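You operate a simulated robot arm through the tools that you are given. There is no shell and no other tool. Be economical: measure what you need, move in short steps, check, and stop when the job is done.

Carry out the task below with a simulated robot arm. There is one attempt and no reset: what you move stays moved.

Task
Take the spacer from the free end of the lid table and leave it on the top of the test bench. Take the taped jar with white lid on the free end of the lid table and put it away on the wall shelf over the sack stand. Take the 250 ml green scoop and leave it on the shallow steel tray. Take the ring with blue band on the top of the long steel table and put it away on the lower shelf of the parts trolley. Put the plate with yellow handle on the top of the mesh bench. Turn the blender dial to 8 turns. Fetch the round cap with green grip and set it in the steel tray without grips. Put the taped jar with green lid in the deep steel tray. Lift the right bin cover open. Do these in any order. Set down upright: taped jar with white lid, taped jar with green lid.

Only the result counts: the job must be done as asked and must still hold three seconds after the hand-in. Knocking over, shifting, dropping, spilling or breaking anything else fails it. A push-on lid holds only when it is set on centred and level and pressed home; a screw cap is set on level and turned clockwise until tight.

Robot
A 6-joint arm with a two-finger parallel gripper on a trunk, on a base that drives. Base frame: it is fixed to the floor where the robot stands at the start and does not move with it; the origin is under the middle of the robot, x ahead of it, y to its left, z up; the surface under the hand at the start is at about z = 0.78. Readings come in m, rad, newtons and seconds.
Its first joint turns from -2.897 to 2.897 rad. Places, roughly: blender dial [-7.4, 2.5, 1.1]; deep steel tray (45x26x5 cm) [-4.6, 0.1, 0.9]; lower shelf of the parts trolley [-1, -5.2, 0.3]; plate with yellow handle (15x10x8 cm) [-4.9, 0.8, 0.9]; right bin cover [-8, -1.6, 1.4]; ring with blue band (8x7x5 cm) [-5, 1, 0.9]; round cap with green grip (10x10x8 cm) [-8, -1.4, 0.8]; shallow steel tray (45x26x3 cm) [-4.7, 0.2, 0.3]; spacer [0.5, 0, 0.75]; steel tray without grips (26x19x5 cm) [-8, -1.8, 0.8]; taped jar with green lid (8x8x11 cm) [-8, -3.5, 1.3]; taped jar with white lid (8x8x11 cm) [0.7, -0.1, 0.8]; top of the mesh bench [-7.5, -0.1, 0.8]; top of the test bench [-2.9, -2.4, 0.8]; wall shelf over the sack stand (20x135 cm) [-8, -3.12, 1.2]. Payload 3.91 kg.
The TCP is the grasp point between the finger pads, 0.03 m short of the fingertips. In the tool frame z runs along the fingers and y along their closing line. The gripper opens to 0.11 m. The fingers are 0.02 m wide and 0.01 m thick; the gripper's body (0.048 by 0.112 m) begins 0.055 m behind the TCP.
Orientation is told as [roll, pitch, yaw] about the base's x, y, z axes, in that order, counted from this pose: with the fingers straight down and closing along the base's y, the tool's x points along the base's -x, its y along +y and its z along -z.

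Tools
- The arm moves only by the tool drive_tool. Its argument "motion" is a list of rows, each a list of 7 numbers: the shift along the base's x, y, z in units of 50 mm (1.0 is 50 mm), then the turn, a rotation vector about the base's x, y, z in units of 4 degrees (1.0 is 4 degrees), then the closure, from 0 (fully open) to 1 (shut). In form: [[dx, dy, dz, rx, ry, rz, gripper], ...]. A call has 1 to 10 rows; each row shifts and turns the commanded pose from where the row before left it. A call with a number of a shift or a turn outside -1 to 1 is refused whole. Rows are played at 5 a second. More than 0.05 m and 0.15 rad between two rows, or a gripper value outside its range, and nothing of the call is played. A pose out of reach is approached as far as the arm can. The call stops where the force on the tool passes 40 N (or 10 N more than at its start, if that is more) or the arm is blocked; 0.2 s more then pass. The fingers move at their own pace (about 0.153 m/s each) and stop on an object; they squeeze with about 36 N. The grip force told is the motor's: it shows also when the fingers shut on nothing. Time passes only in rows, and 0.2 s behind the last, so rows that do not move let the fingers close. It gives the time, the measured TCP pose, the force on the tool (base axes), the opening and the grip force at its end, in the units of the frame above (readings bear some noise), with the torque about the TCP (base axes, N m) and any sound that the robot's microphone picked up, and new pictures: "pictures" is both (left out), scene, wrist or none.
- Cameras (640 x 400 px; columns grow to the right, rows downward): "scene" is now at [0.195, 0.1763, 1.3668]; the picture's right is [-0.60, -0.80, 0.00], its down [-0.50, 0.37, -0.79] and it looks along [0.63, -0.47, -0.62] (base axes); focal length 288 px, centre (320, 200). "wrist" rides on the gripper at [0.072, 0.017, -0.103] in the tool frame; the picture's right is [-0.23, 0.97, 0.00], its down [-0.76, -0.18, -0.62] and it looks along [-0.61, -0.14, 0.78] (tool axes); focal length 222 px, centre (320, 200). There is no depth. A picture from a camera that has moved, and an enlarged one, comes with that camera's place and axes in the base frame and with its lens. The place of the scene camera against the robot may be out by one fixed shift of up to 0.012 m in any direction.
- drive_base(legs): drives the robot by 1 to 6 legs, each [ahead, turn to the left] in m and rad, along the robot's own axes; the way and the turn of a leg run together, so that a leg with both is an arc; at most 1.5 m and 3.142 rad a leg. The arm and the cameras ride along, it lands a little off, and it stops where it bumps. It gives what a move gives, and a new picture of the scene camera.
- pan_tilt(pan, tilt): turns the head with the scene camera to pan (to the left, within 2.094 rad either way) and tilt (down, from -0.506 to 1.204), counted from straight ahead of the robot. It gives what a move gives, and a new picture of the scene camera.
- inspect(camera, box): a new picture of the part [left, top, right, bottom] of that camera's present view, enlarged. It takes no simulated time.
- sign_off(): hands the job in; it is judged then, once.

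Go step by step. Nothing tells you exact positions but the pictures and the camera data: compare them with the known pose of the tool, close in by small moves and look again before you grip or let go. The budget is 483 turns and 360 pictures, counting those below and the enlarged ones. Unless the task says otherwise, let go and move clear before handing in, and close with one line.

The tools are called after "Emit:" as name(argument=value, ...) on one line, values as JSON. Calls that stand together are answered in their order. drive_tool: Moves the arm, as the interface text tells. Its arguments: {"type":"object","properties":{"motion":{"type":"array"},"pictures":{"type":"string","enum":["both","scene","wrist","none"]}},"required":["motion"]} The other tools are called the same way: drive_base (legs) drives the base; pan_tilt (pan, tilt) turns the head that bears the scene camera; inspect (camera, box) takes an enlarged picture of a part of a camera's view; sign_off () hands the job in.

At the start:

```text
t: 0.0
ee_pos: [0.6164, -0.1724, 1.0298]
tcp_rot: [0.001, -0.002, -0.001]
wrist_force: [0.8, -1.1, 0.0]
wrist_torque: [0.01, -0.03, 0.0]
opening: 0.1099
gripper_force: 0.2
robot x, y, heading: [-0.0024, 0.0018, -0.006]
head pan, tilt: [-0.637, 0.665]
```

scene: 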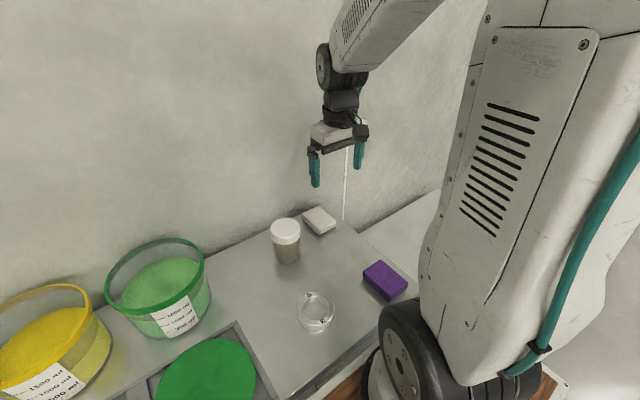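
wrist: 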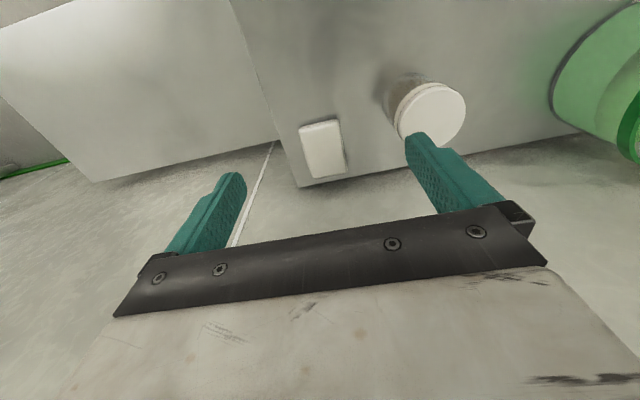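

The clear ring near (0.49, -0.03) looks like the spacer, and the white-lidded jar stands near (0.66, -0.07). I'll look closer at both before moving.

Emit:
inspect(camera="scene", box=[240, 190, 440, 350])

```text
2.50 times, centred on (340, 270) of scene
camera zoom: at [0.195, 0.1763, 1.3668], right [-0.6, -0.8, 0.0], down [-0.5, 0.37, -0.79], along [0.63, -0.47, -0.62], focal length 721 px, centre (270, 25)
```

zoom: 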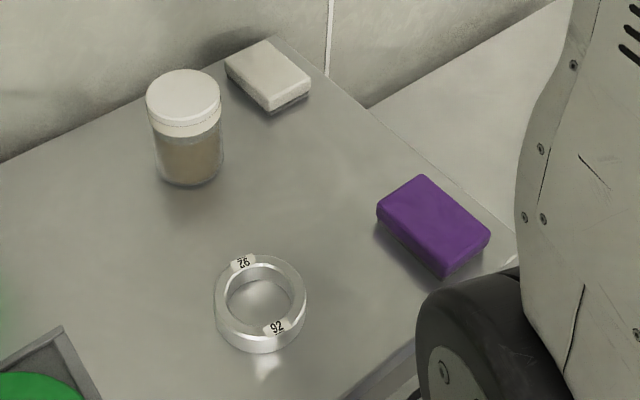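

The spacer is closer than the arm's minimum reach, so I'll back up a little. First I'll look behind.

Emit:
pan_tilt(pan=2.09, tilt=0.3)

Emit:
pan_tilt(pan=-2.09, tilt=0.3)

```text
t: 2.4
ee_pos: [0.6161, -0.1731, 1.0299]
tcp_rot: [-0.001, 0.001, 0.0]
wrist_force: [-0.9, 0.2, 1.0]
wrist_torque: [-0.02, -0.01, 0.0]
opening: 0.11
gripper_force: 0.0
robot x, y, heading: [-0.001, -0.0009, -0.001]
head pan, tilt: [2.089, 0.3]
camera scene: at [0.0795, 0.3088, 1.4], right [0.87, 0.49, 0.0], down [0.15, -0.26, -0.96], along [-0.47, 0.83, -0.3], focal length 288 px, centre (320, 200)
```

scene: 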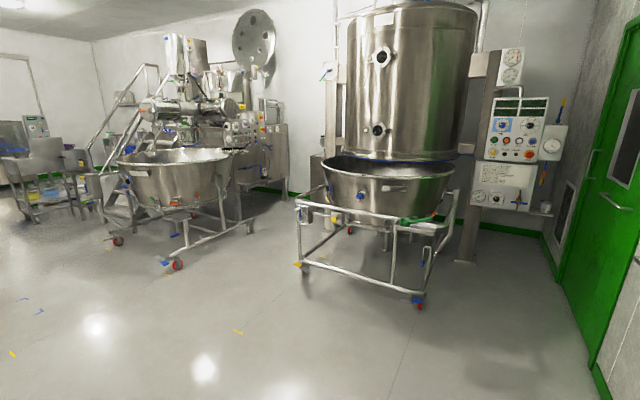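

```text
t: 5.8
ee_pos: [0.6166, -0.1732, 1.0298]
tcp_rot: [0.0, 0.0, 0.0]
wrist_force: [0.9, -0.1, -0.6]
wrist_torque: [0.0, 0.01, 0.02]
opening: 0.1101
gripper_force: 0.0
robot x, y, heading: [0.0041, -0.0059, -0.001]
head pan, tilt: [-2.089, 0.3]
camera scene: at [0.0795, 0.1465, 1.4], right [-0.87, 0.5, 0.0], down [0.15, 0.26, -0.96], along [-0.47, -0.83, -0.3], focal length 288 px, centre (320, 200)
```

scene: 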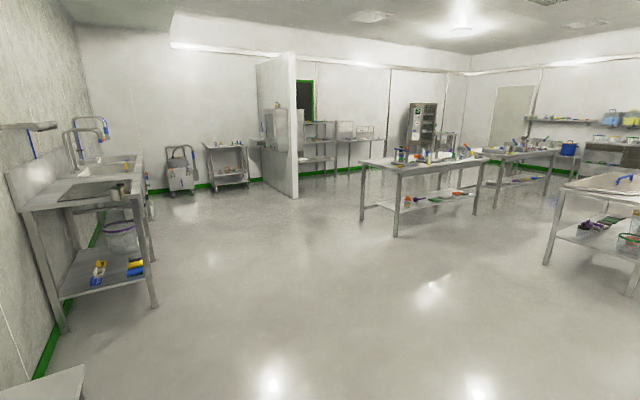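

Behind is clear floor, and the test bench and parts trolley are in view. I'll back up 0.2 m and look at the table.

Emit:
drive_base(legs=[[-0.2, 0]])

Emit:
pan_tilt(pan=-0.3, tilt=0.8)

```text
t: 7.4
ee_pos: [0.4147, -0.1744, 1.0295]
tcp_rot: [0.0, 0.002, -0.005]
wrist_force: [0.2, 0.1, -0.3]
wrist_torque: [-0.01, -0.01, 0.03]
opening: 0.1099
gripper_force: 0.1
robot x, y, heading: [-0.2017, 0.0009, -0.003]
head pan, tilt: [-2.089, 0.3]
camera scene: at [-0.1203, 0.1466, 1.4], right [-0.87, 0.5, 0.0], down [0.15, 0.26, -0.96], along [-0.48, -0.83, -0.3], focal length 288 px, centre (320, 200)
```

scene: 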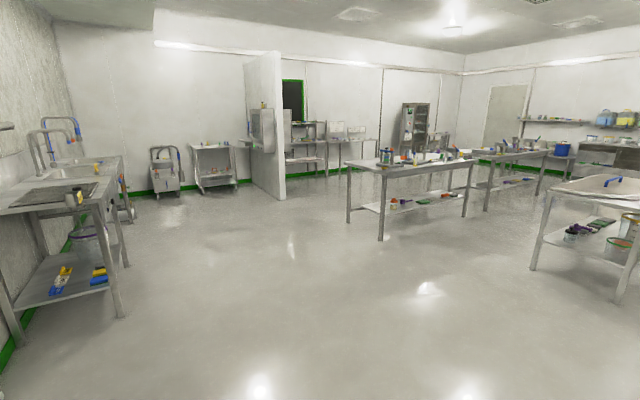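

```text
t: 9.2
ee_pos: [0.4156, -0.1745, 1.0294]
tcp_rot: [0.001, 0.0, -0.006]
wrist_force: [1.1, 0.7, -0.3]
wrist_torque: [0.0, 0.0, 0.0]
opening: 0.1102
gripper_force: 0.1
robot x, y, heading: [-0.1963, 0.0, -0.006]
head pan, tilt: [-0.3, 0.799]
camera scene: at [0.0033, 0.2033, 1.3556], right [-0.3, -0.95, 0.0], down [-0.68, 0.22, -0.7], along [0.67, -0.21, -0.72], focal length 288 px, centre (320, 200)
```

scene: 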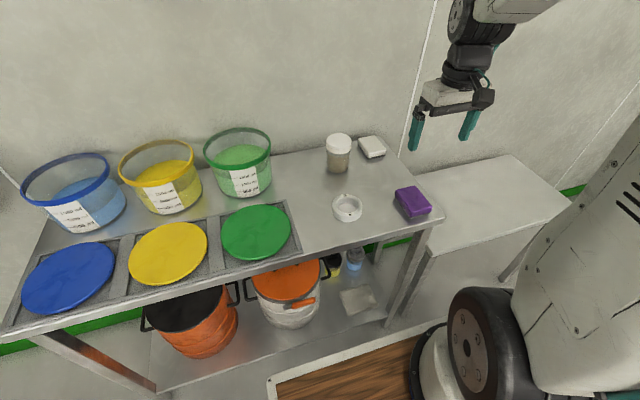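

Two views together put the ring's top at about (0.478, -0.023, 0.80). I'll move over it at height.

Emit:
drive_tool(motion=[[0.4, 1, 0, 0, 0, 0, 0], [0.4, 1, -0.5, 0, 0, 0, 0], [0.45, 1, -1, 0, 0, 0, 0], [0, 0, -1, 0, 0, 0, 0]])

```text
refused: row 1 steps farther than a row can; nothing moved
```

The rows were too long, since the combined shift must stay under 50 mm. I'll use shorter ones.

Emit:
drive_tool(motion=[[0.3, 0.8, 0, 0, 0, 0, 0], [0.3, 0.8, -0.4, 0, 0, 0, 0], [0.3, 0.8, -0.4, 0, 0, 0, 0], [0.35, 0.63, -0.6, 0, 0, 0, 0], [0, 0, -0.9, 0, 0, 0, 0]])

```text
t: 10.4
ee_pos: [0.4775, -0.0232, 0.915]
tcp_rot: [-0.001, -0.001, -0.006]
wrist_force: [-0.5, 0.2, -0.5]
wrist_torque: [0.02, -0.01, -0.02]
opening: 0.1101
gripper_force: 0.1
robot x, y, heading: [-0.2, 0.0, -0.008]
head pan, tilt: [-0.3, 0.799]
camera scene: at [0.0029, 0.2034, 1.3557], right [-0.3, -0.95, 0.0], down [-0.68, 0.21, -0.7], along [0.67, -0.21, -0.72], focal length 288 px, centre (320, 200)
camera wrist: at [0.4066, -0.0043, 1.0188], right [0.23, 0.97, 0.0], down [0.76, -0.18, 0.62], along [0.61, -0.14, -0.78], focal length 222 px, centre (320, 200)
```

scene: 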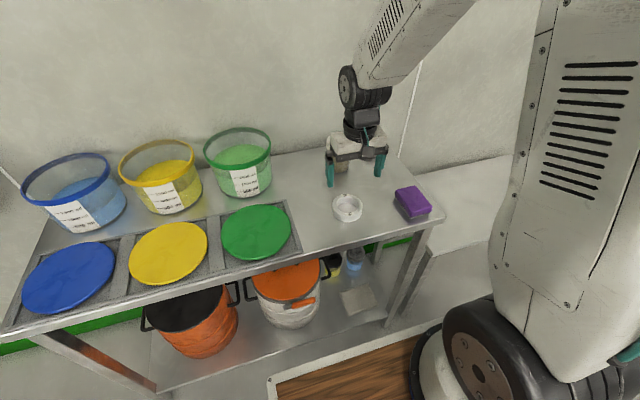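
wrist: 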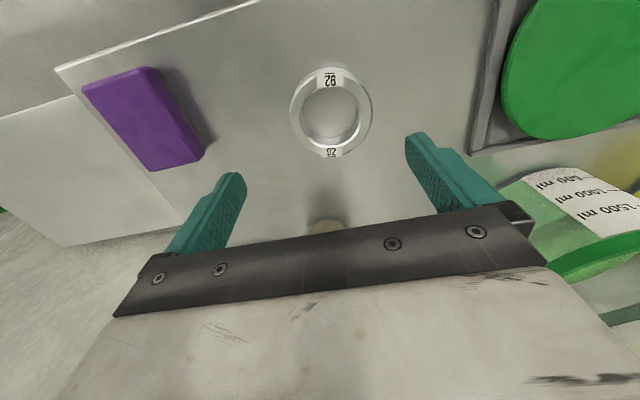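

The wrist camera puts the ring at about (0.475, -0.009). I'll shift over and descend partway.

Emit:
drive_tool(motion=[[-0.05, 0.28, -0.5, 0, 0, 0, 0], [0, 0, -0.7, 0, 0, 0, 0], [0, 0, 0, 0, 0, 0, 0]])

```text
t: 11.2
ee_pos: [0.4768, -0.0115, 0.8554]
tcp_rot: [0.0, 0.0, -0.006]
wrist_force: [0.1, 0.8, -1.1]
wrist_torque: [-0.01, 0.01, -0.01]
opening: 0.1102
gripper_force: 0.1
robot x, y, heading: [-0.1995, 0.0025, -0.003]
head pan, tilt: [-0.3, 0.799]
camera scene: at [0.0033, 0.2034, 1.3556], right [-0.3, -0.95, 0.0], down [-0.68, 0.21, -0.7], along [0.67, -0.21, -0.72], focal length 288 px, centre (320, 200)
camera wrist: at [0.4044, 0.0085, 0.9589], right [0.23, 0.97, 0.0], down [0.76, -0.18, 0.62], along [0.61, -0.14, -0.78], focal length 222 px, centre (320, 200)
```

scene: 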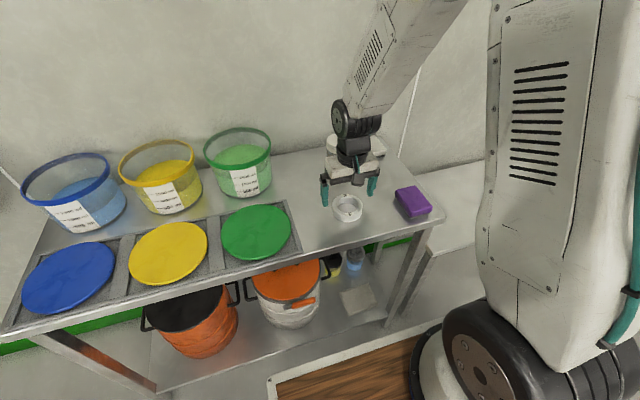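
wrist: 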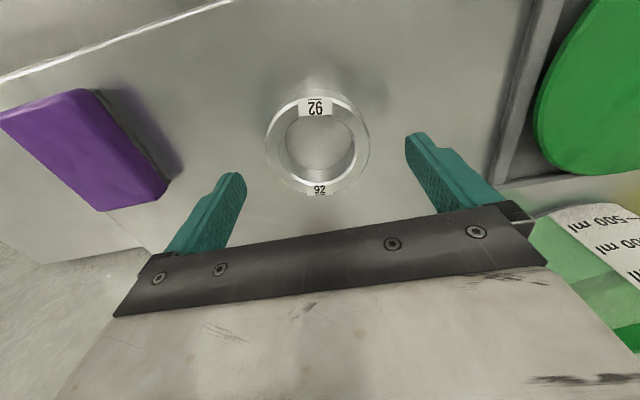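

The ring (about 8 cm across) is centred between the fingers. I'll go down around it.

Emit:
drive_tool(motion=[[0, 0.06, -0.4, 0, 0, 0, 0], [0, 0, -0.4, 0, 0, 0, 0], [0, 0, 0, 0, 0, 0, 0]])

Emit:
inspect(camera="scene", box=[290, 150, 410, 225])

```text
t: 12.0
ee_pos: [0.4763, -0.0061, 0.8165]
tcp_rot: [0.0, 0.001, -0.006]
wrist_force: [0.3, 1.2, 0.7]
wrist_torque: [0.02, -0.01, 0.04]
opening: 0.1098
gripper_force: 0.1
robot x, y, heading: [-0.2011, 0.0012, -0.002]
head pan, tilt: [-0.3, 0.799]
camera scene: at [0.0034, 0.2034, 1.3556], right [-0.3, -0.95, 0.0], down [-0.68, 0.21, -0.7], along [0.67, -0.21, -0.72], focal length 288 px, centre (320, 200)
camera wrist: at [0.404, 0.0126, 0.9194], right [0.23, 0.97, 0.0], down [0.76, -0.18, 0.62], along [0.61, -0.14, -0.78], focal length 222 px, centre (320, 200)
```

scene: 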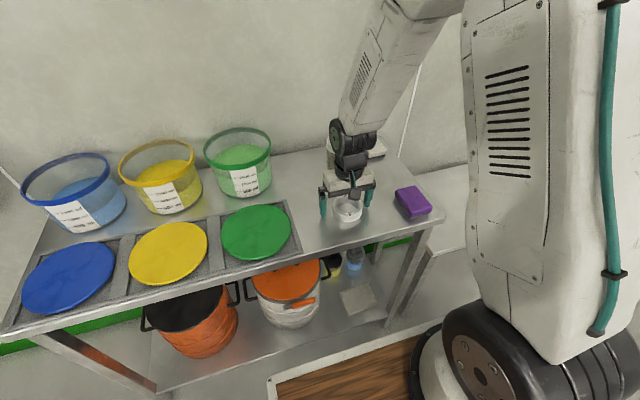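
wrist: 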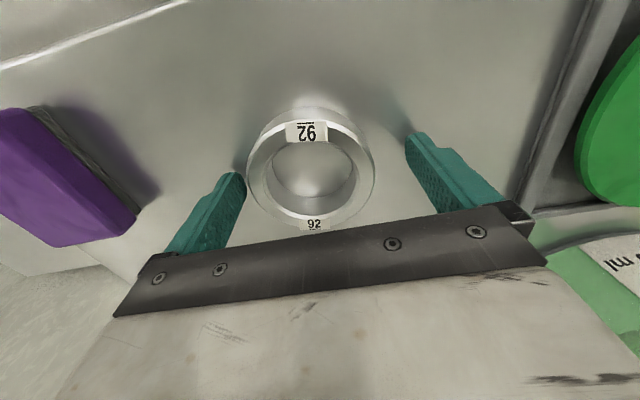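

```text
5.33 times, centred on (350, 188) of scene
camera zoom: at [0.0034, 0.2034, 1.3556], right [-0.3, -0.95, 0.0], down [-0.68, 0.21, -0.7], along [0.67, -0.21, -0.72], focal length 1537 px, centre (160, 267)
```

zoom: 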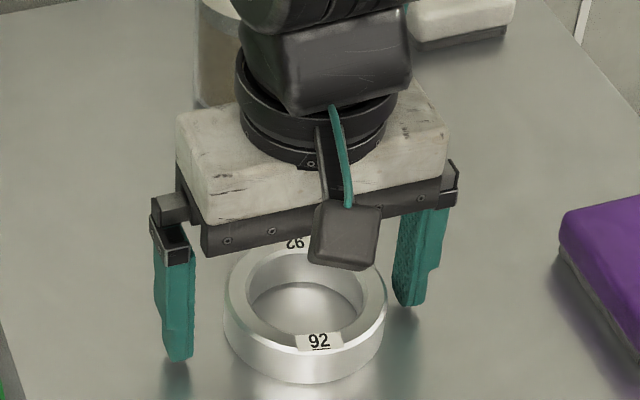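

Alignment is within a few mm. I'll nudge, lower slightly and close.

Emit:
drive_tool(motion=[[0, -0.06, -0.1, 0, 0, 0, 0], [0, 0, 0, 0, 0, 0, 1], [0, 0, 0, 0, 0, 0, 1], [0, 0, 0, 0, 0, 0, 1]], pictures="wrist")

```text
t: 13.0
ee_pos: [0.4769, -0.0095, 0.8105]
tcp_rot: [-0.001, -0.001, -0.006]
wrist_force: [0.2, -0.3, 0.8]
wrist_torque: [-0.07, -0.06, 0.03]
opening: 0.0776
gripper_force: 35.9
robot x, y, heading: [-0.202, -0.0005, -0.007]
head pan, tilt: [-0.3, 0.799]
camera wrist: at [0.404, 0.0095, 0.9151], right [0.23, 0.97, 0.0], down [0.76, -0.18, 0.62], along [0.61, -0.14, -0.78], focal length 222 px, centre (320, 200)
```

wrist: 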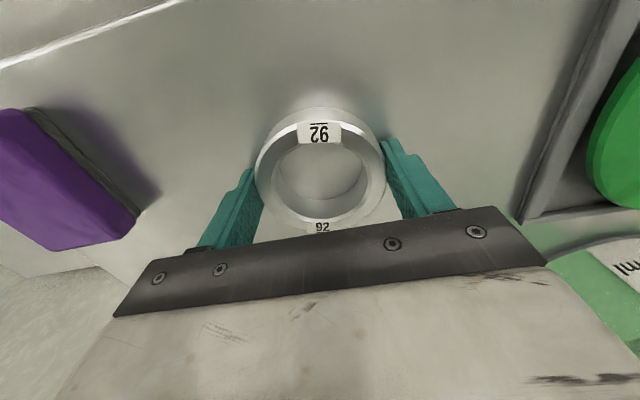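

The spacer is gripped. I'll lift it well clear.

Emit:
drive_tool(motion=[[0, 0, 0.5, 0, 0, 0, 1], [0, 0, 0.9, 0, 0, 0, 1], [0, 0, 0.9, 0, 0, 0, 1], [-0.5, 0, 0.8, 0, 0, 0, 1], [-0.5, 0, 0.8, 0, 0, 0, 1], [-0.5, 0, 0.8, 0, 0, 0, 1]], pictures="wrist")

```text
t: 14.4
ee_pos: [0.3997, -0.0133, 1.0437]
tcp_rot: [-0.001, 0.0, -0.004]
wrist_force: [0.7, -0.6, -2.0]
wrist_torque: [-0.01, 0.04, 0.02]
opening: 0.0774
gripper_force: 36.1
robot x, y, heading: [-0.1988, 0.001, -0.007]
head pan, tilt: [-0.3, 0.799]
camera wrist: at [0.328, 0.0069, 1.1491], right [0.23, 0.97, 0.0], down [0.76, -0.18, 0.62], along [0.6, -0.14, -0.78], focal length 222 px, centre (320, 200)
```

wrist: 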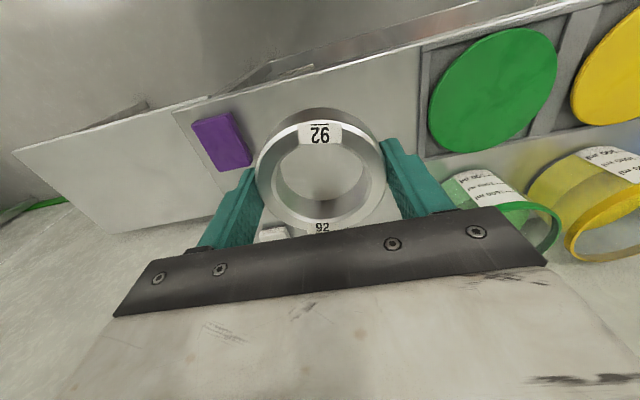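

The spacer is held firmly. I'll back away and drive to stand north of the test bench, facing it from about a metre off.

Emit:
drive_base(legs=[[-0.5, 0], [0, 0.513], [-1.03, 0], [-1.03, 0], [0, -2.078]])

Emit:
pan_tilt(pan=0, tilt=0.4)

```text
t: 33.4
ee_pos: [-2.4594, -1.5917, 1.0445]
tcp_rot: [0.0, 0.0, -1.515]
wrist_force: [0.0, -0.3, -1.3]
wrist_torque: [0.0, -0.02, 0.02]
opening: 0.0761
gripper_force: 35.9
robot x, y, heading: [-2.4817, -0.9907, -1.518]
head pan, tilt: [-0.3, 0.799]
camera scene: at [-2.2655, -1.1946, 1.3556], right [-0.97, 0.24, 0.0], down [0.17, 0.7, -0.7], along [-0.17, -0.68, -0.72], focal length 288 px, centre (320, 200)
```

scene: 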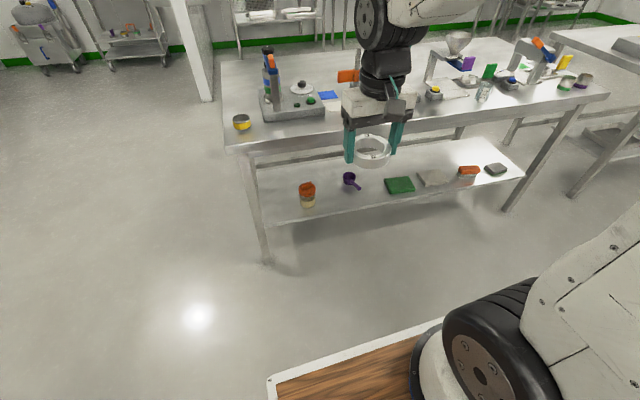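

```text
t: 34.2
ee_pos: [-2.4588, -1.5931, 1.0448]
tcp_rot: [0.0, 0.001, -1.514]
wrist_force: [0.4, 0.4, -1.2]
wrist_torque: [0.03, -0.01, 0.0]
opening: 0.0763
gripper_force: 35.9
robot x, y, heading: [-2.4852, -0.9894, -1.516]
head pan, tilt: [0.0, 0.4]
camera scene: at [-2.2409, -1.2088, 1.3906], right [-1.0, -0.06, 0.0], down [-0.02, 0.39, -0.92], along [0.05, -0.92, -0.39], focal length 288 px, centre (320, 200)
```

scene: 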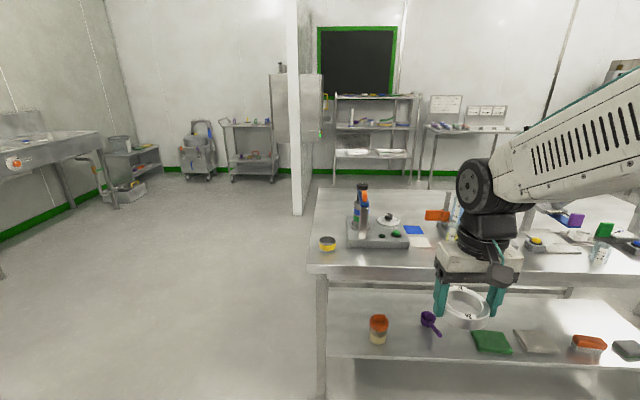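

I'll zoom in on the bench top to find a free spot.

Emit:
pan_tilt(pan=-0.15, tilt=0.5)

Emit:
inspect(camera="scene", box=[240, 120, 640, 320])

```text
t: 35.0
ee_pos: [-2.4592, -1.5921, 1.0435]
tcp_rot: [0.001, 0.001, -1.515]
wrist_force: [-0.8, 0.4, -0.8]
wrist_torque: [0.07, 0.02, 0.03]
opening: 0.0759
gripper_force: 36.5
robot x, y, heading: [-2.4815, -0.9965, -1.519]
head pan, tilt: [-0.15, 0.499]
camera scene: at [-2.2545, -1.2069, 1.3816], right [-1.0, 0.09, 0.0], down [0.04, 0.48, -0.88], along [-0.08, -0.87, -0.48], focal length 288 px, centre (320, 200)
```

scene: 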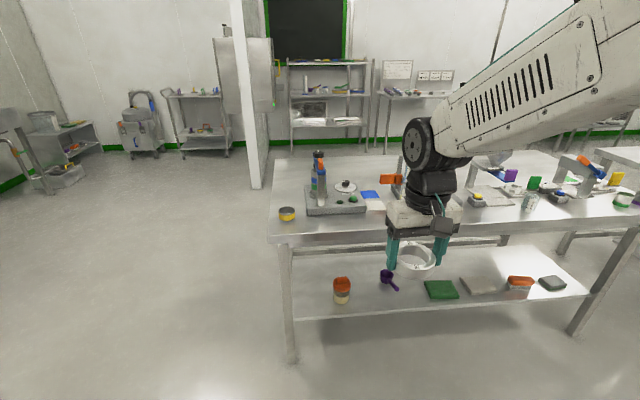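

```text
1.60 times, centred on (440, 220) of scene
camera zoom: at [-2.2545, -1.2069, 1.3816], right [-1.0, 0.09, 0.0], down [0.04, 0.48, -0.88], along [-0.08, -0.87, -0.48], focal length 461 px, centre (128, 168)
```

zoom: 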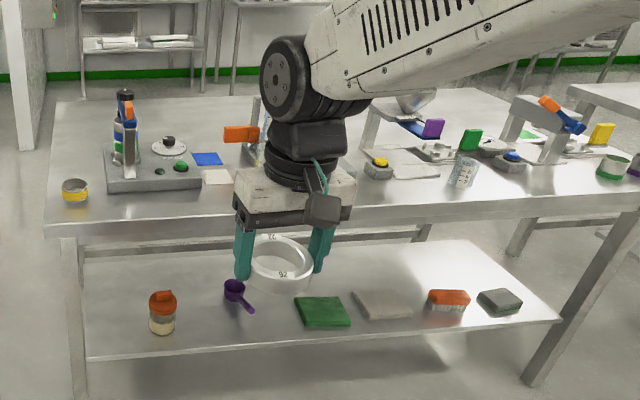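

There's a gap on the front strip near (-2.78, -2.14), between the white card and the yellow-topped weight. I'll drive ahead 0.45 m and view from there.

Emit:
drive_base(legs=[[0.45, 0]])

Emit:
drive_tool(motion=[[-0.9, -0.2, 0, 0, 0, 0, 1], [-0.9, 0, 0, 0, 0, 0, 1], [-0.9, 0, 0, 0, 0, 0, 1], [-0.9, 0, 0, 0, 0, 0, 1], [-0.9, -0.2, 0, 0, 0, 0, 1]])

```text
t: 37.6
ee_pos: [-2.4383, -2.0384, 1.046]
tcp_rot: [-0.001, -0.001, -1.521]
wrist_force: [-0.4, 0.2, -1.8]
wrist_torque: [0.01, 0.04, 0.02]
opening: 0.0762
gripper_force: 36.2
robot x, y, heading: [-2.4585, -1.4395, -1.52]
head pan, tilt: [-0.15, 0.499]
camera scene: at [-2.2315, -1.6547, 1.3816], right [-1.0, 0.1, 0.0], down [0.05, 0.48, -0.88], along [-0.09, -0.87, -0.48], focal length 288 px, centre (320, 200)
```

scene: 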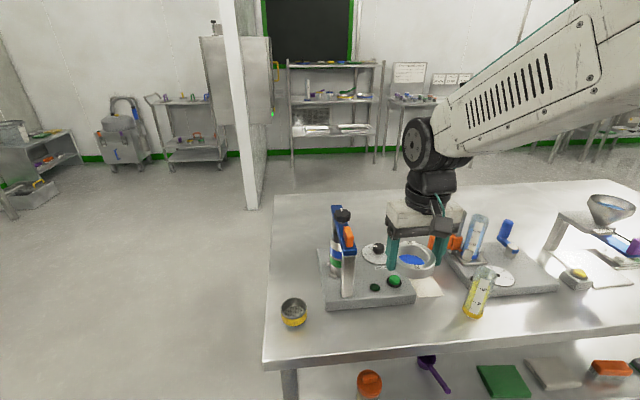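

```text
t: 38.9
ee_pos: [-2.6651, -2.0573, 1.0465]
tcp_rot: [-0.001, 0.0, -1.519]
wrist_force: [1.0, 1.0, -1.4]
wrist_torque: [-0.01, 0.0, -0.04]
opening: 0.076
gripper_force: 35.9
robot x, y, heading: [-2.4601, -1.4373, -1.517]
head pan, tilt: [-0.15, 0.499]
camera scene: at [-2.2313, -1.6543, 1.3816], right [-1.0, 0.1, 0.0], down [0.05, 0.48, -0.88], along [-0.09, -0.87, -0.48], focal length 288 px, centre (320, 200)
camera wrist: at [-2.651, -1.9828, 1.1501], right [0.98, -0.18, 0.0], down [-0.14, -0.77, 0.62], along [-0.11, -0.61, -0.78], focal length 222 px, centre (320, 200)
```

scene: 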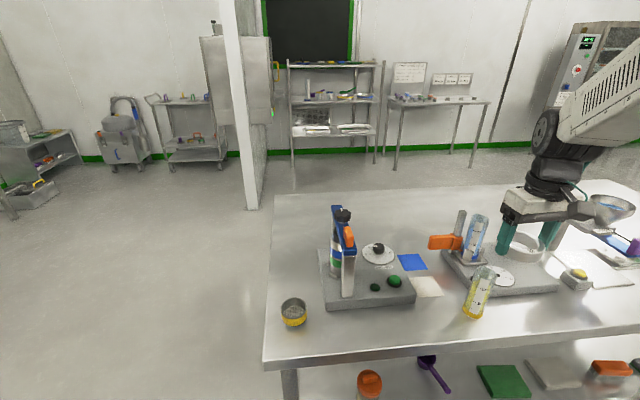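
wrist: 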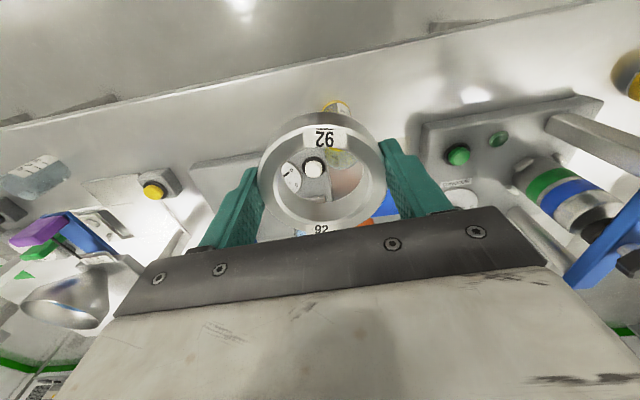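

The front strip is too tight, but the bench is clear behind the pump, near (-2.25, -2.47). I'll raise the tool, drive ahead 0.15 m and take it there.

Emit:
drive_tool(motion=[[0, 0, 0.9, 0, 0, 0, 1], [0, 0, 0.9, 0, 0, 0, 1], [0, 0, 0.6, 0, 0, 0, 1]], pictures="none")

Emit:
drive_base(legs=[[0.15, 0]])

```text
t: 39.6
ee_pos: [-2.6635, -2.0598, 1.165]
tcp_rot: [0.0, 0.0, -1.52]
wrist_force: [0.7, -0.2, -2.1]
wrist_torque: [0.02, 0.0, 0.0]
opening: 0.076
gripper_force: 35.6
robot x, y, heading: [-2.4583, -1.4411, -1.523]
head pan, tilt: [-0.15, 0.499]
```

```text
t: 41.0
ee_pos: [-2.6565, -2.209, 1.1653]
tcp_rot: [-0.001, 0.0, -1.52]
wrist_force: [-0.4, -0.2, -2.1]
wrist_torque: [0.03, 0.01, 0.01]
opening: 0.0758
gripper_force: 36.3
robot x, y, heading: [-2.4508, -1.5911, -1.519]
head pan, tilt: [-0.15, 0.499]
camera scene: at [-2.2239, -1.8049, 1.3816], right [-1.0, 0.1, 0.0], down [0.05, 0.48, -0.88], along [-0.09, -0.87, -0.48], focal length 288 px, centre (320, 200)
```

scene: 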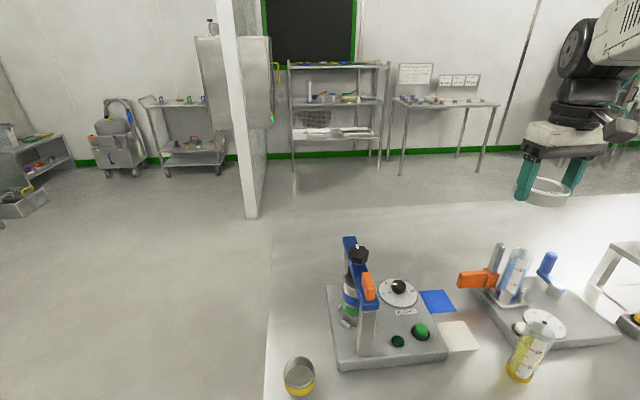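

Now I'll carry it over behind the pump, staying high.

Emit:
drive_tool(motion=[[0.8, -0.52, 0, 0, 0, 0, 1], [0.8, -0.52, 0, 0, 0, 0, 1], [0.8, -0.52, 0, 0, 0, 0, 1], [0.8, -0.52, 0, 0, 0, 0, 1], [0.8, -0.52, 0, 0, 0, 0, 1], [0.8, -0.52, 0, 0, 0, 0, 1], [0.8, -0.52, 0, 0, 0, 0, 1], [0.8, -0.52, 0, 0, 0, 0, 1], [0.8, -0.52, 0, 0, 0, 0, 1], [0.8, -0.52, 0, 0, 0, 0, 1]])

```text
t: 43.2
ee_pos: [-2.255, -2.4687, 1.1665]
tcp_rot: [-0.001, 0.0, -1.52]
wrist_force: [0.1, 0.3, -0.5]
wrist_torque: [0.0, -0.04, 0.0]
opening: 0.0756
gripper_force: 36.2
robot x, y, heading: [-2.4512, -1.586, -1.523]
head pan, tilt: [-0.15, 0.499]
camera scene: at [-2.2242, -1.8045, 1.3817], right [-1.0, 0.1, 0.0], down [0.05, 0.48, -0.88], along [-0.09, -0.87, -0.48], focal length 288 px, centre (320, 200)
camera wrist: at [-2.2415, -2.3929, 1.2705], right [0.98, -0.18, 0.0], down [-0.14, -0.77, 0.62], along [-0.11, -0.61, -0.78], focal length 222 px, centre (320, 200)
```

scene: 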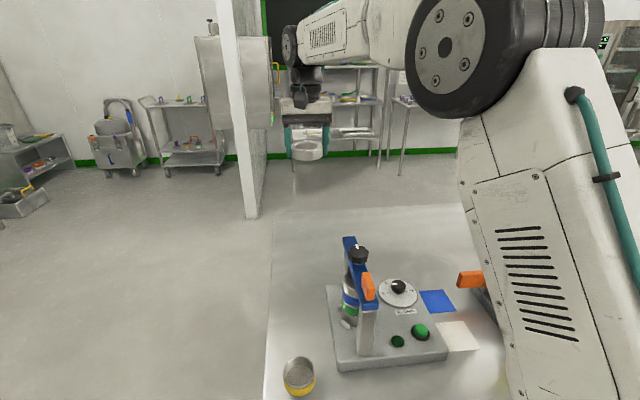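
wrist: 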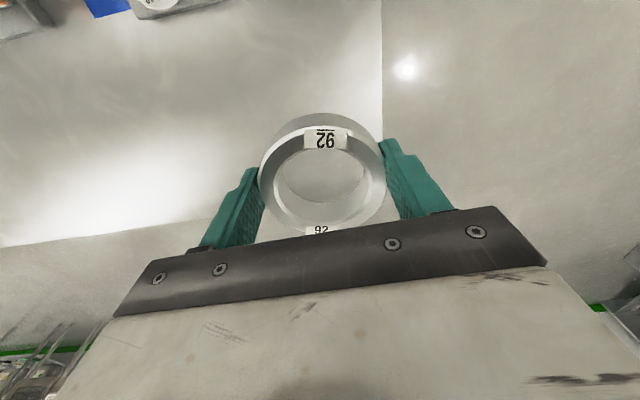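

The spot below is empty with clear margins to the edges. I'll descend.

Emit:
drive_tool(motion=[[-0.5, 0, -0.7, 0, 0, 0, 1], [0, 0, -1, 0, 0, 0, 1], [0, 0, -1, 0, 0, 0, 1], [0, 0, -1, 0, 0, 0, 1], [0, 0, -1, 0, 0, 0, 1], [0, 0, 0, 0, 0, 0, 1]])

```text
t: 44.6
ee_pos: [-2.2798, -2.4673, 0.9294]
tcp_rot: [0.0, 0.0, -1.519]
wrist_force: [0.5, -0.2, -2.2]
wrist_torque: [0.0, 0.01, -0.03]
opening: 0.0757
gripper_force: 36.2
robot x, y, heading: [-2.454, -1.5936, -1.526]
head pan, tilt: [-0.15, 0.499]
camera scene: at [-2.2238, -1.8048, 1.3816], right [-1.0, 0.1, 0.0], down [0.05, 0.48, -0.88], along [-0.09, -0.87, -0.48], focal length 288 px, centre (320, 200)
camera wrist: at [-2.2664, -2.3926, 1.0331], right [0.98, -0.18, 0.0], down [-0.14, -0.77, 0.62], along [-0.11, -0.61, -0.78], focal length 222 px, centre (320, 200)
```

scene: 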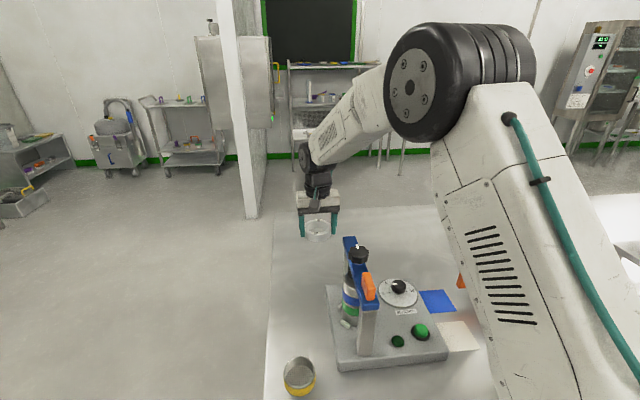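
wrist: 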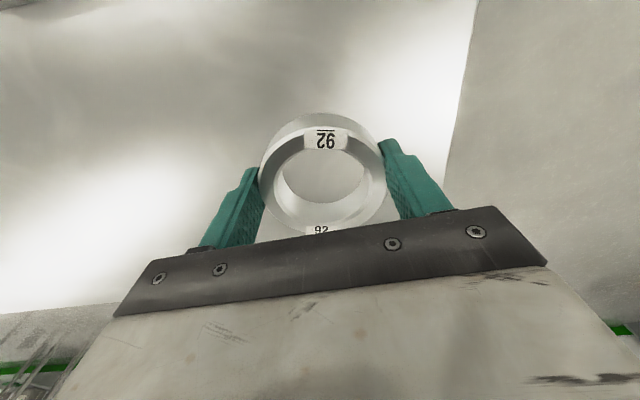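

I'll lower it gently in small steps, watching the force.

Emit:
drive_tool(motion=[[0, 0, -0.6, 0, 0, 0, 1], [0, 0, -0.3, 0, 0, 0, 1], [0, 0, -0.2, 0, 0, 0, 1], [0, 0, -0.15, 0, 0, 0, 1], [0, 0, -0.1, 0, 0, 0, 1], [0, 0, -0.1, 0, 0, 0, 1], [0, 0, -0.1, 0, 0, 0, 1], [0, 0, -0.1, 0, 0, 0, 1]], pictures="wrist")

```text
t: 46.4
ee_pos: [-2.2795, -2.4696, 0.8473]
tcp_rot: [0.0, -0.001, -1.52]
wrist_force: [-0.2, 0.6, -1.4]
wrist_torque: [-0.01, 0.02, -0.01]
opening: 0.0757
gripper_force: 35.5
robot x, y, heading: [-2.4536, -1.5905, -1.523]
head pan, tilt: [-0.15, 0.499]
camera wrist: at [-2.267, -2.3937, 0.9517], right [0.98, -0.18, 0.0], down [-0.14, -0.77, 0.62], along [-0.11, -0.61, -0.78], focal length 222 px, centre (320, 200)
```

wrist: 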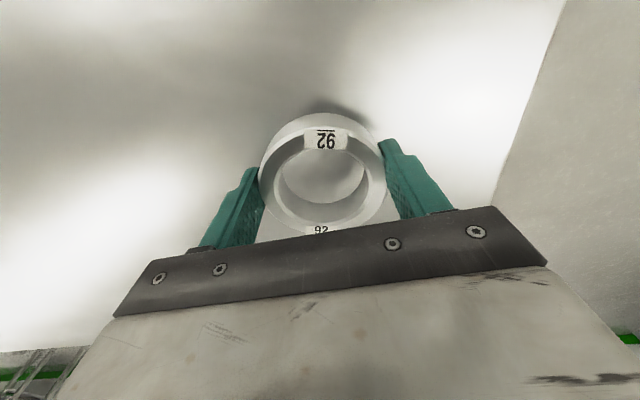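

Emit:
drive_tool(motion=[[0, 0, -0.1, 0, 0, 0, 1], [0, 0, -0.1, 0, 0, 0, 1], [0, 0, -0.1, 0, 0, 0, 1], [0, 0, -0.06, 0, 0, 0, 1], [0, 0, -0.06, 0, 0, 0, 1], [0, 0, -0.06, 0, 0, 0, 1], [0, 0, -0.06, 0, 0, 0, 1]], pictures="wrist")

```text
t: 47.8
ee_pos: [-2.2802, -2.4701, 0.8303]
tcp_rot: [0.0, -0.007, -1.52]
wrist_force: [-1.5, 1.8, 10.3]
wrist_torque: [0.31, 0.31, -0.05]
opening: 0.0756
gripper_force: 36.1
robot x, y, heading: [-2.452, -1.5895, -1.513]
head pan, tilt: [-0.15, 0.499]
stopped in row 6: the force on the tool passed its limit at 44 N (the readings are from after the stop); the commanded pose is now the measured one
camera wrist: at [-2.267, -2.3951, 0.934], right [0.98, -0.18, 0.0], down [-0.14, -0.77, 0.63], along [-0.11, -0.62, -0.78], focal length 222 px, centre (320, 200)
```

wrist: 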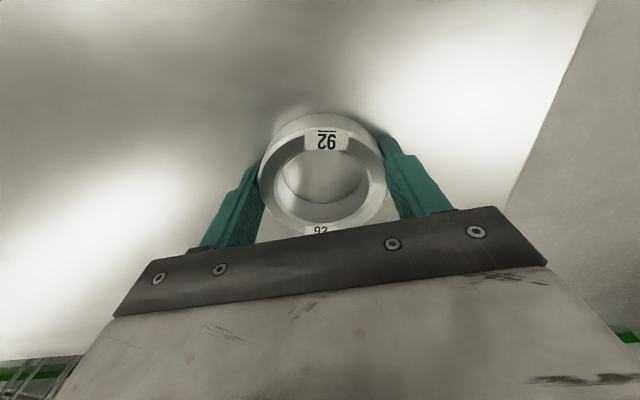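

It is down on the bench, so I'll open and lift straight up.

Emit:
drive_tool(motion=[[0, 0, 0, 0, 0, 0, 0], [0, 0, 0, 0, 0, 0, 0], [0, 0, 0.5, 0, 0, 0, 0], [0, 0, 1, 0, 0, 0, 0], [0, 0, 1, 0, 0, 0, 0], [0, 0, 1, 0, 0, 0, 0], [0, 0, 1, 0, 0, 0, 0], [0, 0, 1, 0, 0, 0, 0], [0, 0, 1, 0, 0, 0, 0]])

```text
t: 49.8
ee_pos: [-2.2793, -2.4718, 1.1511]
tcp_rot: [0.001, -0.002, -1.52]
wrist_force: [-0.8, -1.1, -0.5]
wrist_torque: [0.01, 0.01, -0.03]
opening: 0.1102
gripper_force: 0.0
robot x, y, heading: [-2.4507, -1.5883, -1.518]
head pan, tilt: [-0.15, 0.499]
camera scene: at [-2.2237, -1.8051, 1.3815], right [-1.0, 0.1, 0.0], down [0.05, 0.48, -0.88], along [-0.09, -0.87, -0.48], focal length 288 px, centre (320, 200)
camera wrist: at [-2.2659, -2.3959, 1.2551], right [0.98, -0.18, 0.0], down [-0.14, -0.77, 0.63], along [-0.11, -0.62, -0.78], focal length 222 px, centre (320, 200)
```

scene: 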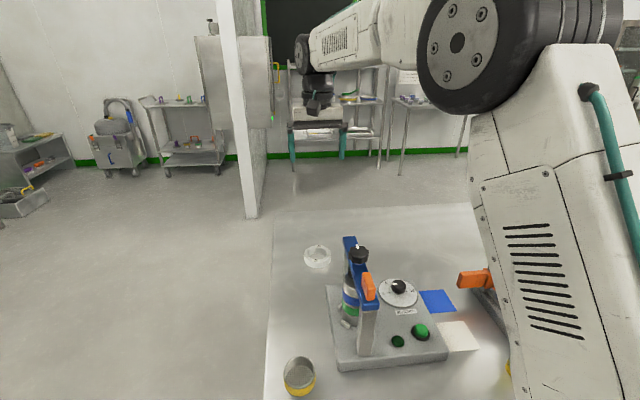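
wrist: 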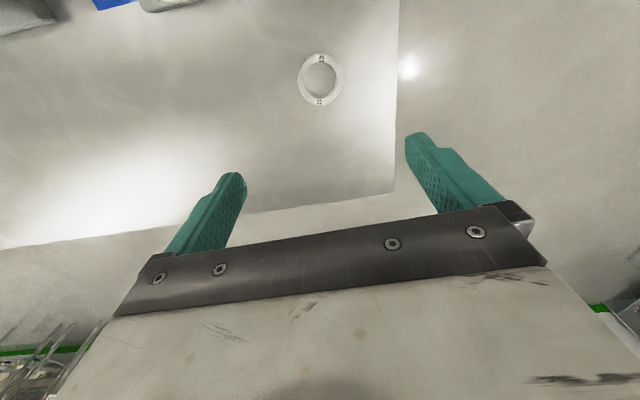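

The spacer is placed. Next is the white-lid jar: I'll tuck the arm in, back away and drive to the lid table.

Emit:
drive_tool(motion=[[-0.3, 0.9, 0, 0, 0, 0, 0], [-0.3, 0.9, 0, 0, 0, 0, 0], [-0.3, 0.9, 0, 0, 0, 0, 0], [-0.3, 0.9, 0, 0, 0, 0, 0], [-0.3, 0.9, 0, 0, 0, 0, 0], [-0.3, 0.9, 0, 0, 0, 0, 0]], pictures="none")

Emit:
drive_base(legs=[[-0.6, 0], [0, 1.99], [1.06, 0], [1.05, 0], [0, -0.472]])

```text
t: 51.2
ee_pos: [-2.371, -2.2023, 1.152]
tcp_rot: [-0.001, -0.004, -1.517]
wrist_force: [0.4, -1.5, -1.4]
wrist_torque: [0.05, 0.03, -0.01]
opening: 0.1101
gripper_force: 0.0
robot x, y, heading: [-2.4514, -1.5894, -1.518]
head pan, tilt: [-0.15, 0.499]
```

```text
t: 70.8
ee_pos: [-0.078, 0.1645, 1.1542]
tcp_rot: [-0.001, -0.005, 0.078]
wrist_force: [-0.6, 0.2, 0.2]
wrist_torque: [-0.04, 0.0, -0.01]
opening: 0.11
gripper_force: 0.0
robot x, y, heading: [-0.6868, 0.0637, 0.078]
head pan, tilt: [-0.15, 0.499]
camera scene: at [-0.4914, 0.298, 1.3816], right [-0.07, -1.0, 0.0], down [-0.48, 0.03, -0.88], along [0.88, -0.06, -0.48], focal length 288 px, centre (320, 200)
```

scene: 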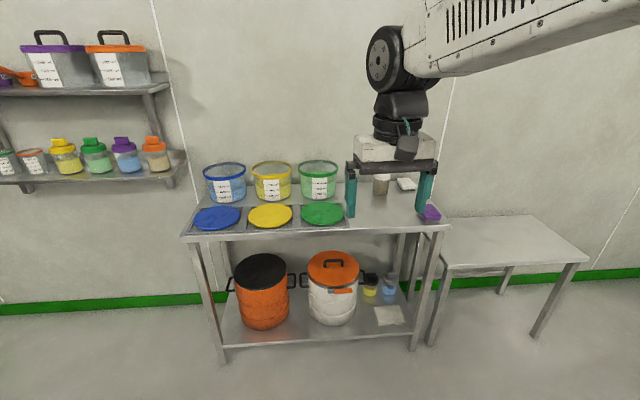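

Lid table reached. I'll approach so that the jar sits about 0.76 m ahead.

Emit:
drive_base(legs=[[0, -0.242], [0.57, 0], [0, 0.164]])

Emit:
pan_tilt(pan=-0.2, tilt=0.7)

```text
t: 75.5
ee_pos: [0.4905, 0.0185, 1.1536]
tcp_rot: [0.0, -0.006, -0.002]
wrist_force: [-0.2, 0.0, -0.3]
wrist_torque: [0.03, 0.01, -0.01]
opening: 0.1101
gripper_force: 0.1
robot x, y, heading: [-0.1269, -0.0266, 0.002]
head pan, tilt: [-0.15, 0.499]
camera scene: at [0.0902, 0.1849, 1.3816], right [-0.15, -0.99, 0.0], down [-0.47, 0.07, -0.88], along [0.87, -0.14, -0.48], focal length 288 px, centre (320, 200)
```

scene: 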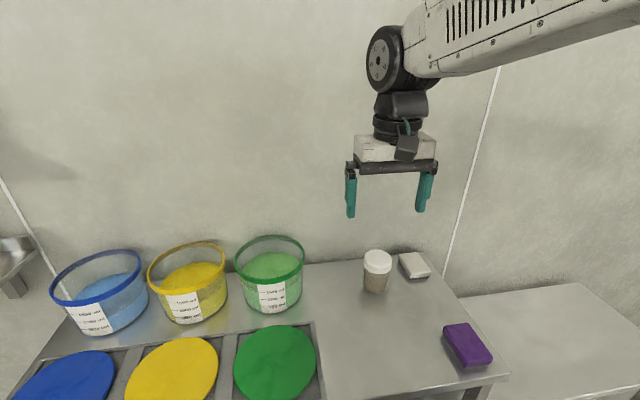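

```text
t: 76.3
ee_pos: [0.4904, 0.018, 1.1543]
tcp_rot: [-0.001, -0.004, -0.004]
wrist_force: [-0.6, 0.3, 0.4]
wrist_torque: [0.0, 0.02, 0.02]
opening: 0.1103
gripper_force: 0.0
robot x, y, heading: [-0.1277, -0.03, -0.007]
head pan, tilt: [-0.201, 0.7]
camera scene: at [0.0835, 0.1816, 1.3639], right [-0.2, -0.98, 0.0], down [-0.63, 0.13, -0.77], along [0.75, -0.16, -0.64], focal length 288 px, centre (320, 200)
```

scene: 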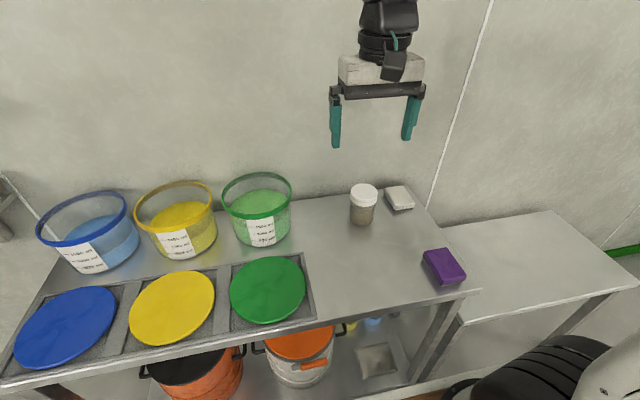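

The jar is at about (0.65, -0.045). I'll move above it.

Emit:
drive_tool(motion=[[0.8, -0.32, 0, 0, 0, 0, 0], [0.8, -0.32, -0.3, 0, 0, 0, 0], [0.8, -0.32, -0.3, 0, 0, 0, 0], [0.8, -0.3, -0.4, 0, 0, 0, 0], [0, 0, -0.9, 0, 0, 0, 0], [0, 0, -0.9, 0, 0, 0, 0], [0, 0, 0, 0, 0, 0, 0]])

```text
t: 77.9
ee_pos: [0.6489, -0.0448, 1.0126]
tcp_rot: [0.0, -0.004, -0.003]
wrist_force: [0.3, -0.3, -0.8]
wrist_torque: [0.01, -0.02, 0.01]
opening: 0.1101
gripper_force: 0.0
robot x, y, heading: [-0.1261, -0.0268, -0.003]
head pan, tilt: [-0.201, 0.7]
camera scene: at [0.0835, 0.1816, 1.3639], right [-0.2, -0.98, 0.0], down [-0.63, 0.13, -0.76], along [0.75, -0.16, -0.64], focal length 288 px, centre (320, 200)
camera wrist: at [0.5775, -0.0258, 1.1174], right [0.23, 0.97, 0.0], down [0.76, -0.18, 0.63], along [0.61, -0.14, -0.78], focal length 222 px, centre (320, 200)
```

scene: 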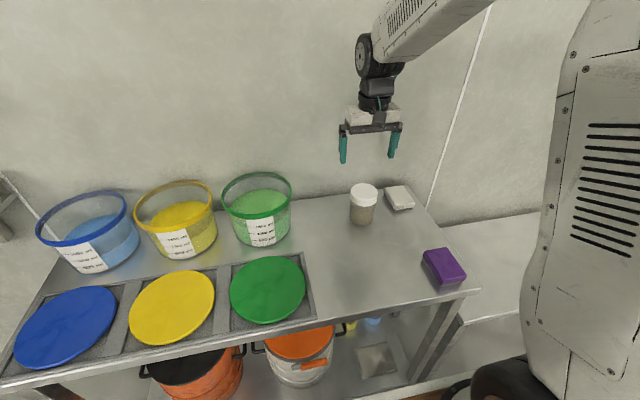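
wrist: 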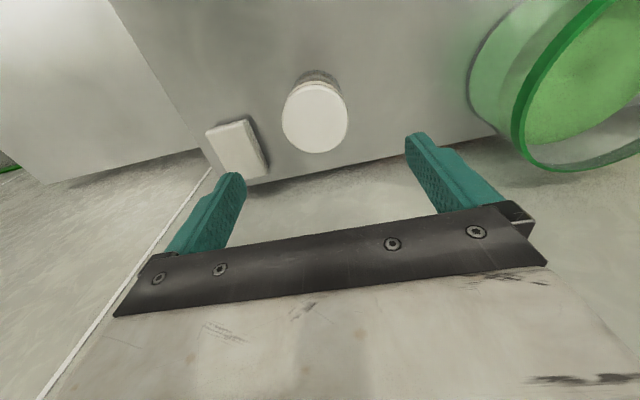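

It's well centred, so I'll descend to grip around the jar body.

Emit:
drive_tool(motion=[[0.04, -0.05, -0.9, 0, 0, 0, 0], [0, 0, -0.9, 0, 0, 0, 0], [0, 0, -0.6, 0, 0, 0, 0], [0, 0, 0, 0, 0, 0, 0]], pictures="wrist")

Emit:
inspect(camera="scene", box=[310, 130, 430, 205])

```text
t: 78.9
ee_pos: [0.6529, -0.0455, 0.8927]
tcp_rot: [0.0, -0.004, -0.004]
wrist_force: [-0.2, 0.6, 0.2]
wrist_torque: [0.0, 0.0, 0.02]
opening: 0.1097
gripper_force: 0.0
robot x, y, heading: [-0.1267, -0.0303, -0.009]
head pan, tilt: [-0.201, 0.7]
camera wrist: at [0.5798, -0.027, 0.9971], right [0.23, 0.97, 0.0], down [0.76, -0.18, 0.63], along [0.61, -0.14, -0.78], focal length 222 px, centre (320, 200)
```

wrist: 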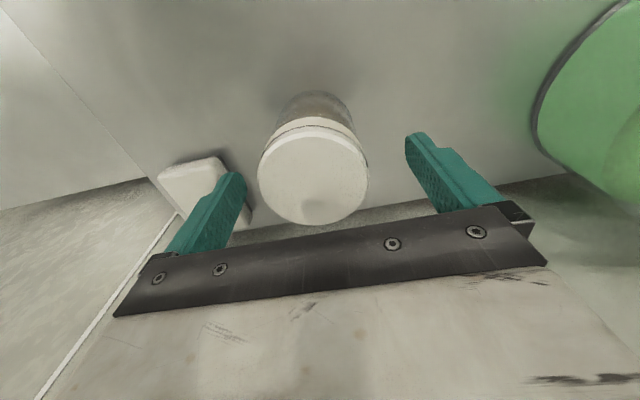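

```text
5.33 times, centred on (370, 168) of scene
camera zoom: at [0.0835, 0.1816, 1.3639], right [-0.2, -0.98, 0.0], down [-0.63, 0.13, -0.76], along [0.75, -0.16, -0.64], focal length 1537 px, centre (53, 373)
```

zoom: 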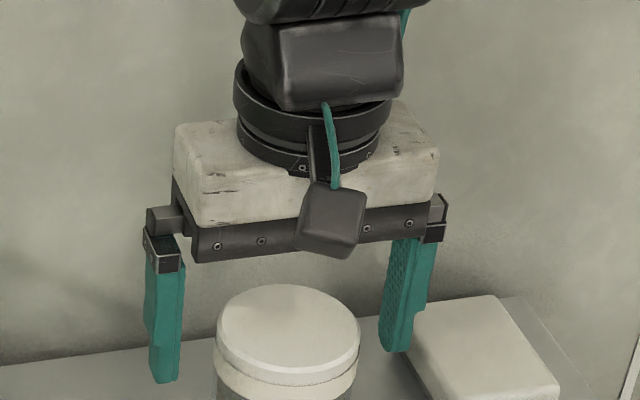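

Alignment holds and the jar's top is at about 0.875. I'll go down the rest and close.

Emit:
drive_tool(motion=[[0, -0.05, -0.5, 0, 0, 0, 0], [0, 0, -0.55, 0, 0, 0, 0], [0, 0, 0, 0, 0, 0, 0], [0, 0, 0, 0, 0, 0, 1], [0, 0, 0, 0, 0, 0, 1], [0, 0, 0, 0, 0, 0, 1]])

```text
t: 80.3
ee_pos: [0.651, -0.0491, 0.8418]
tcp_rot: [0.001, -0.006, -0.003]
wrist_force: [0.4, 0.2, -0.9]
wrist_torque: [0.03, -0.01, 0.0]
opening: 0.071
gripper_force: 35.8
robot x, y, heading: [-0.1263, -0.0266, -0.001]
head pan, tilt: [-0.201, 0.7]
camera scene: at [0.0836, 0.1816, 1.3638], right [-0.2, -0.98, 0.0], down [-0.63, 0.13, -0.76], along [0.75, -0.16, -0.64], focal length 288 px, centre (320, 200)
camera wrist: at [0.5793, -0.0306, 0.9456], right [0.23, 0.97, 0.0], down [0.76, -0.18, 0.63], along [0.61, -0.14, -0.78], focal length 222 px, centre (320, 200)
```

scene: 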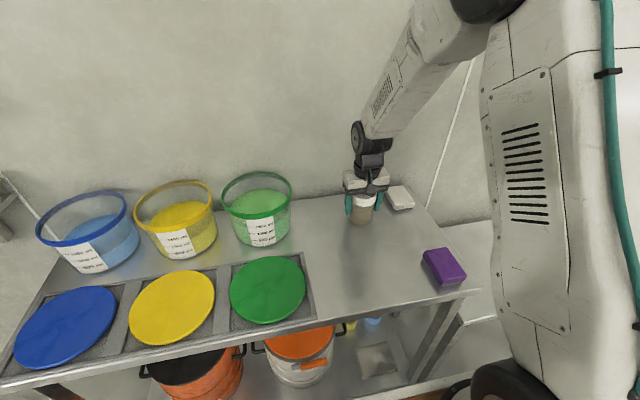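
wrist: 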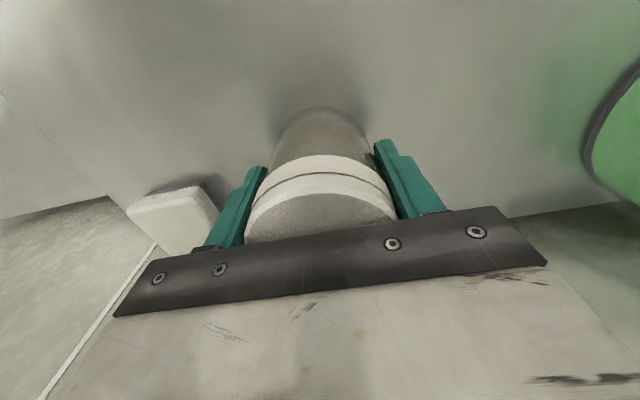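

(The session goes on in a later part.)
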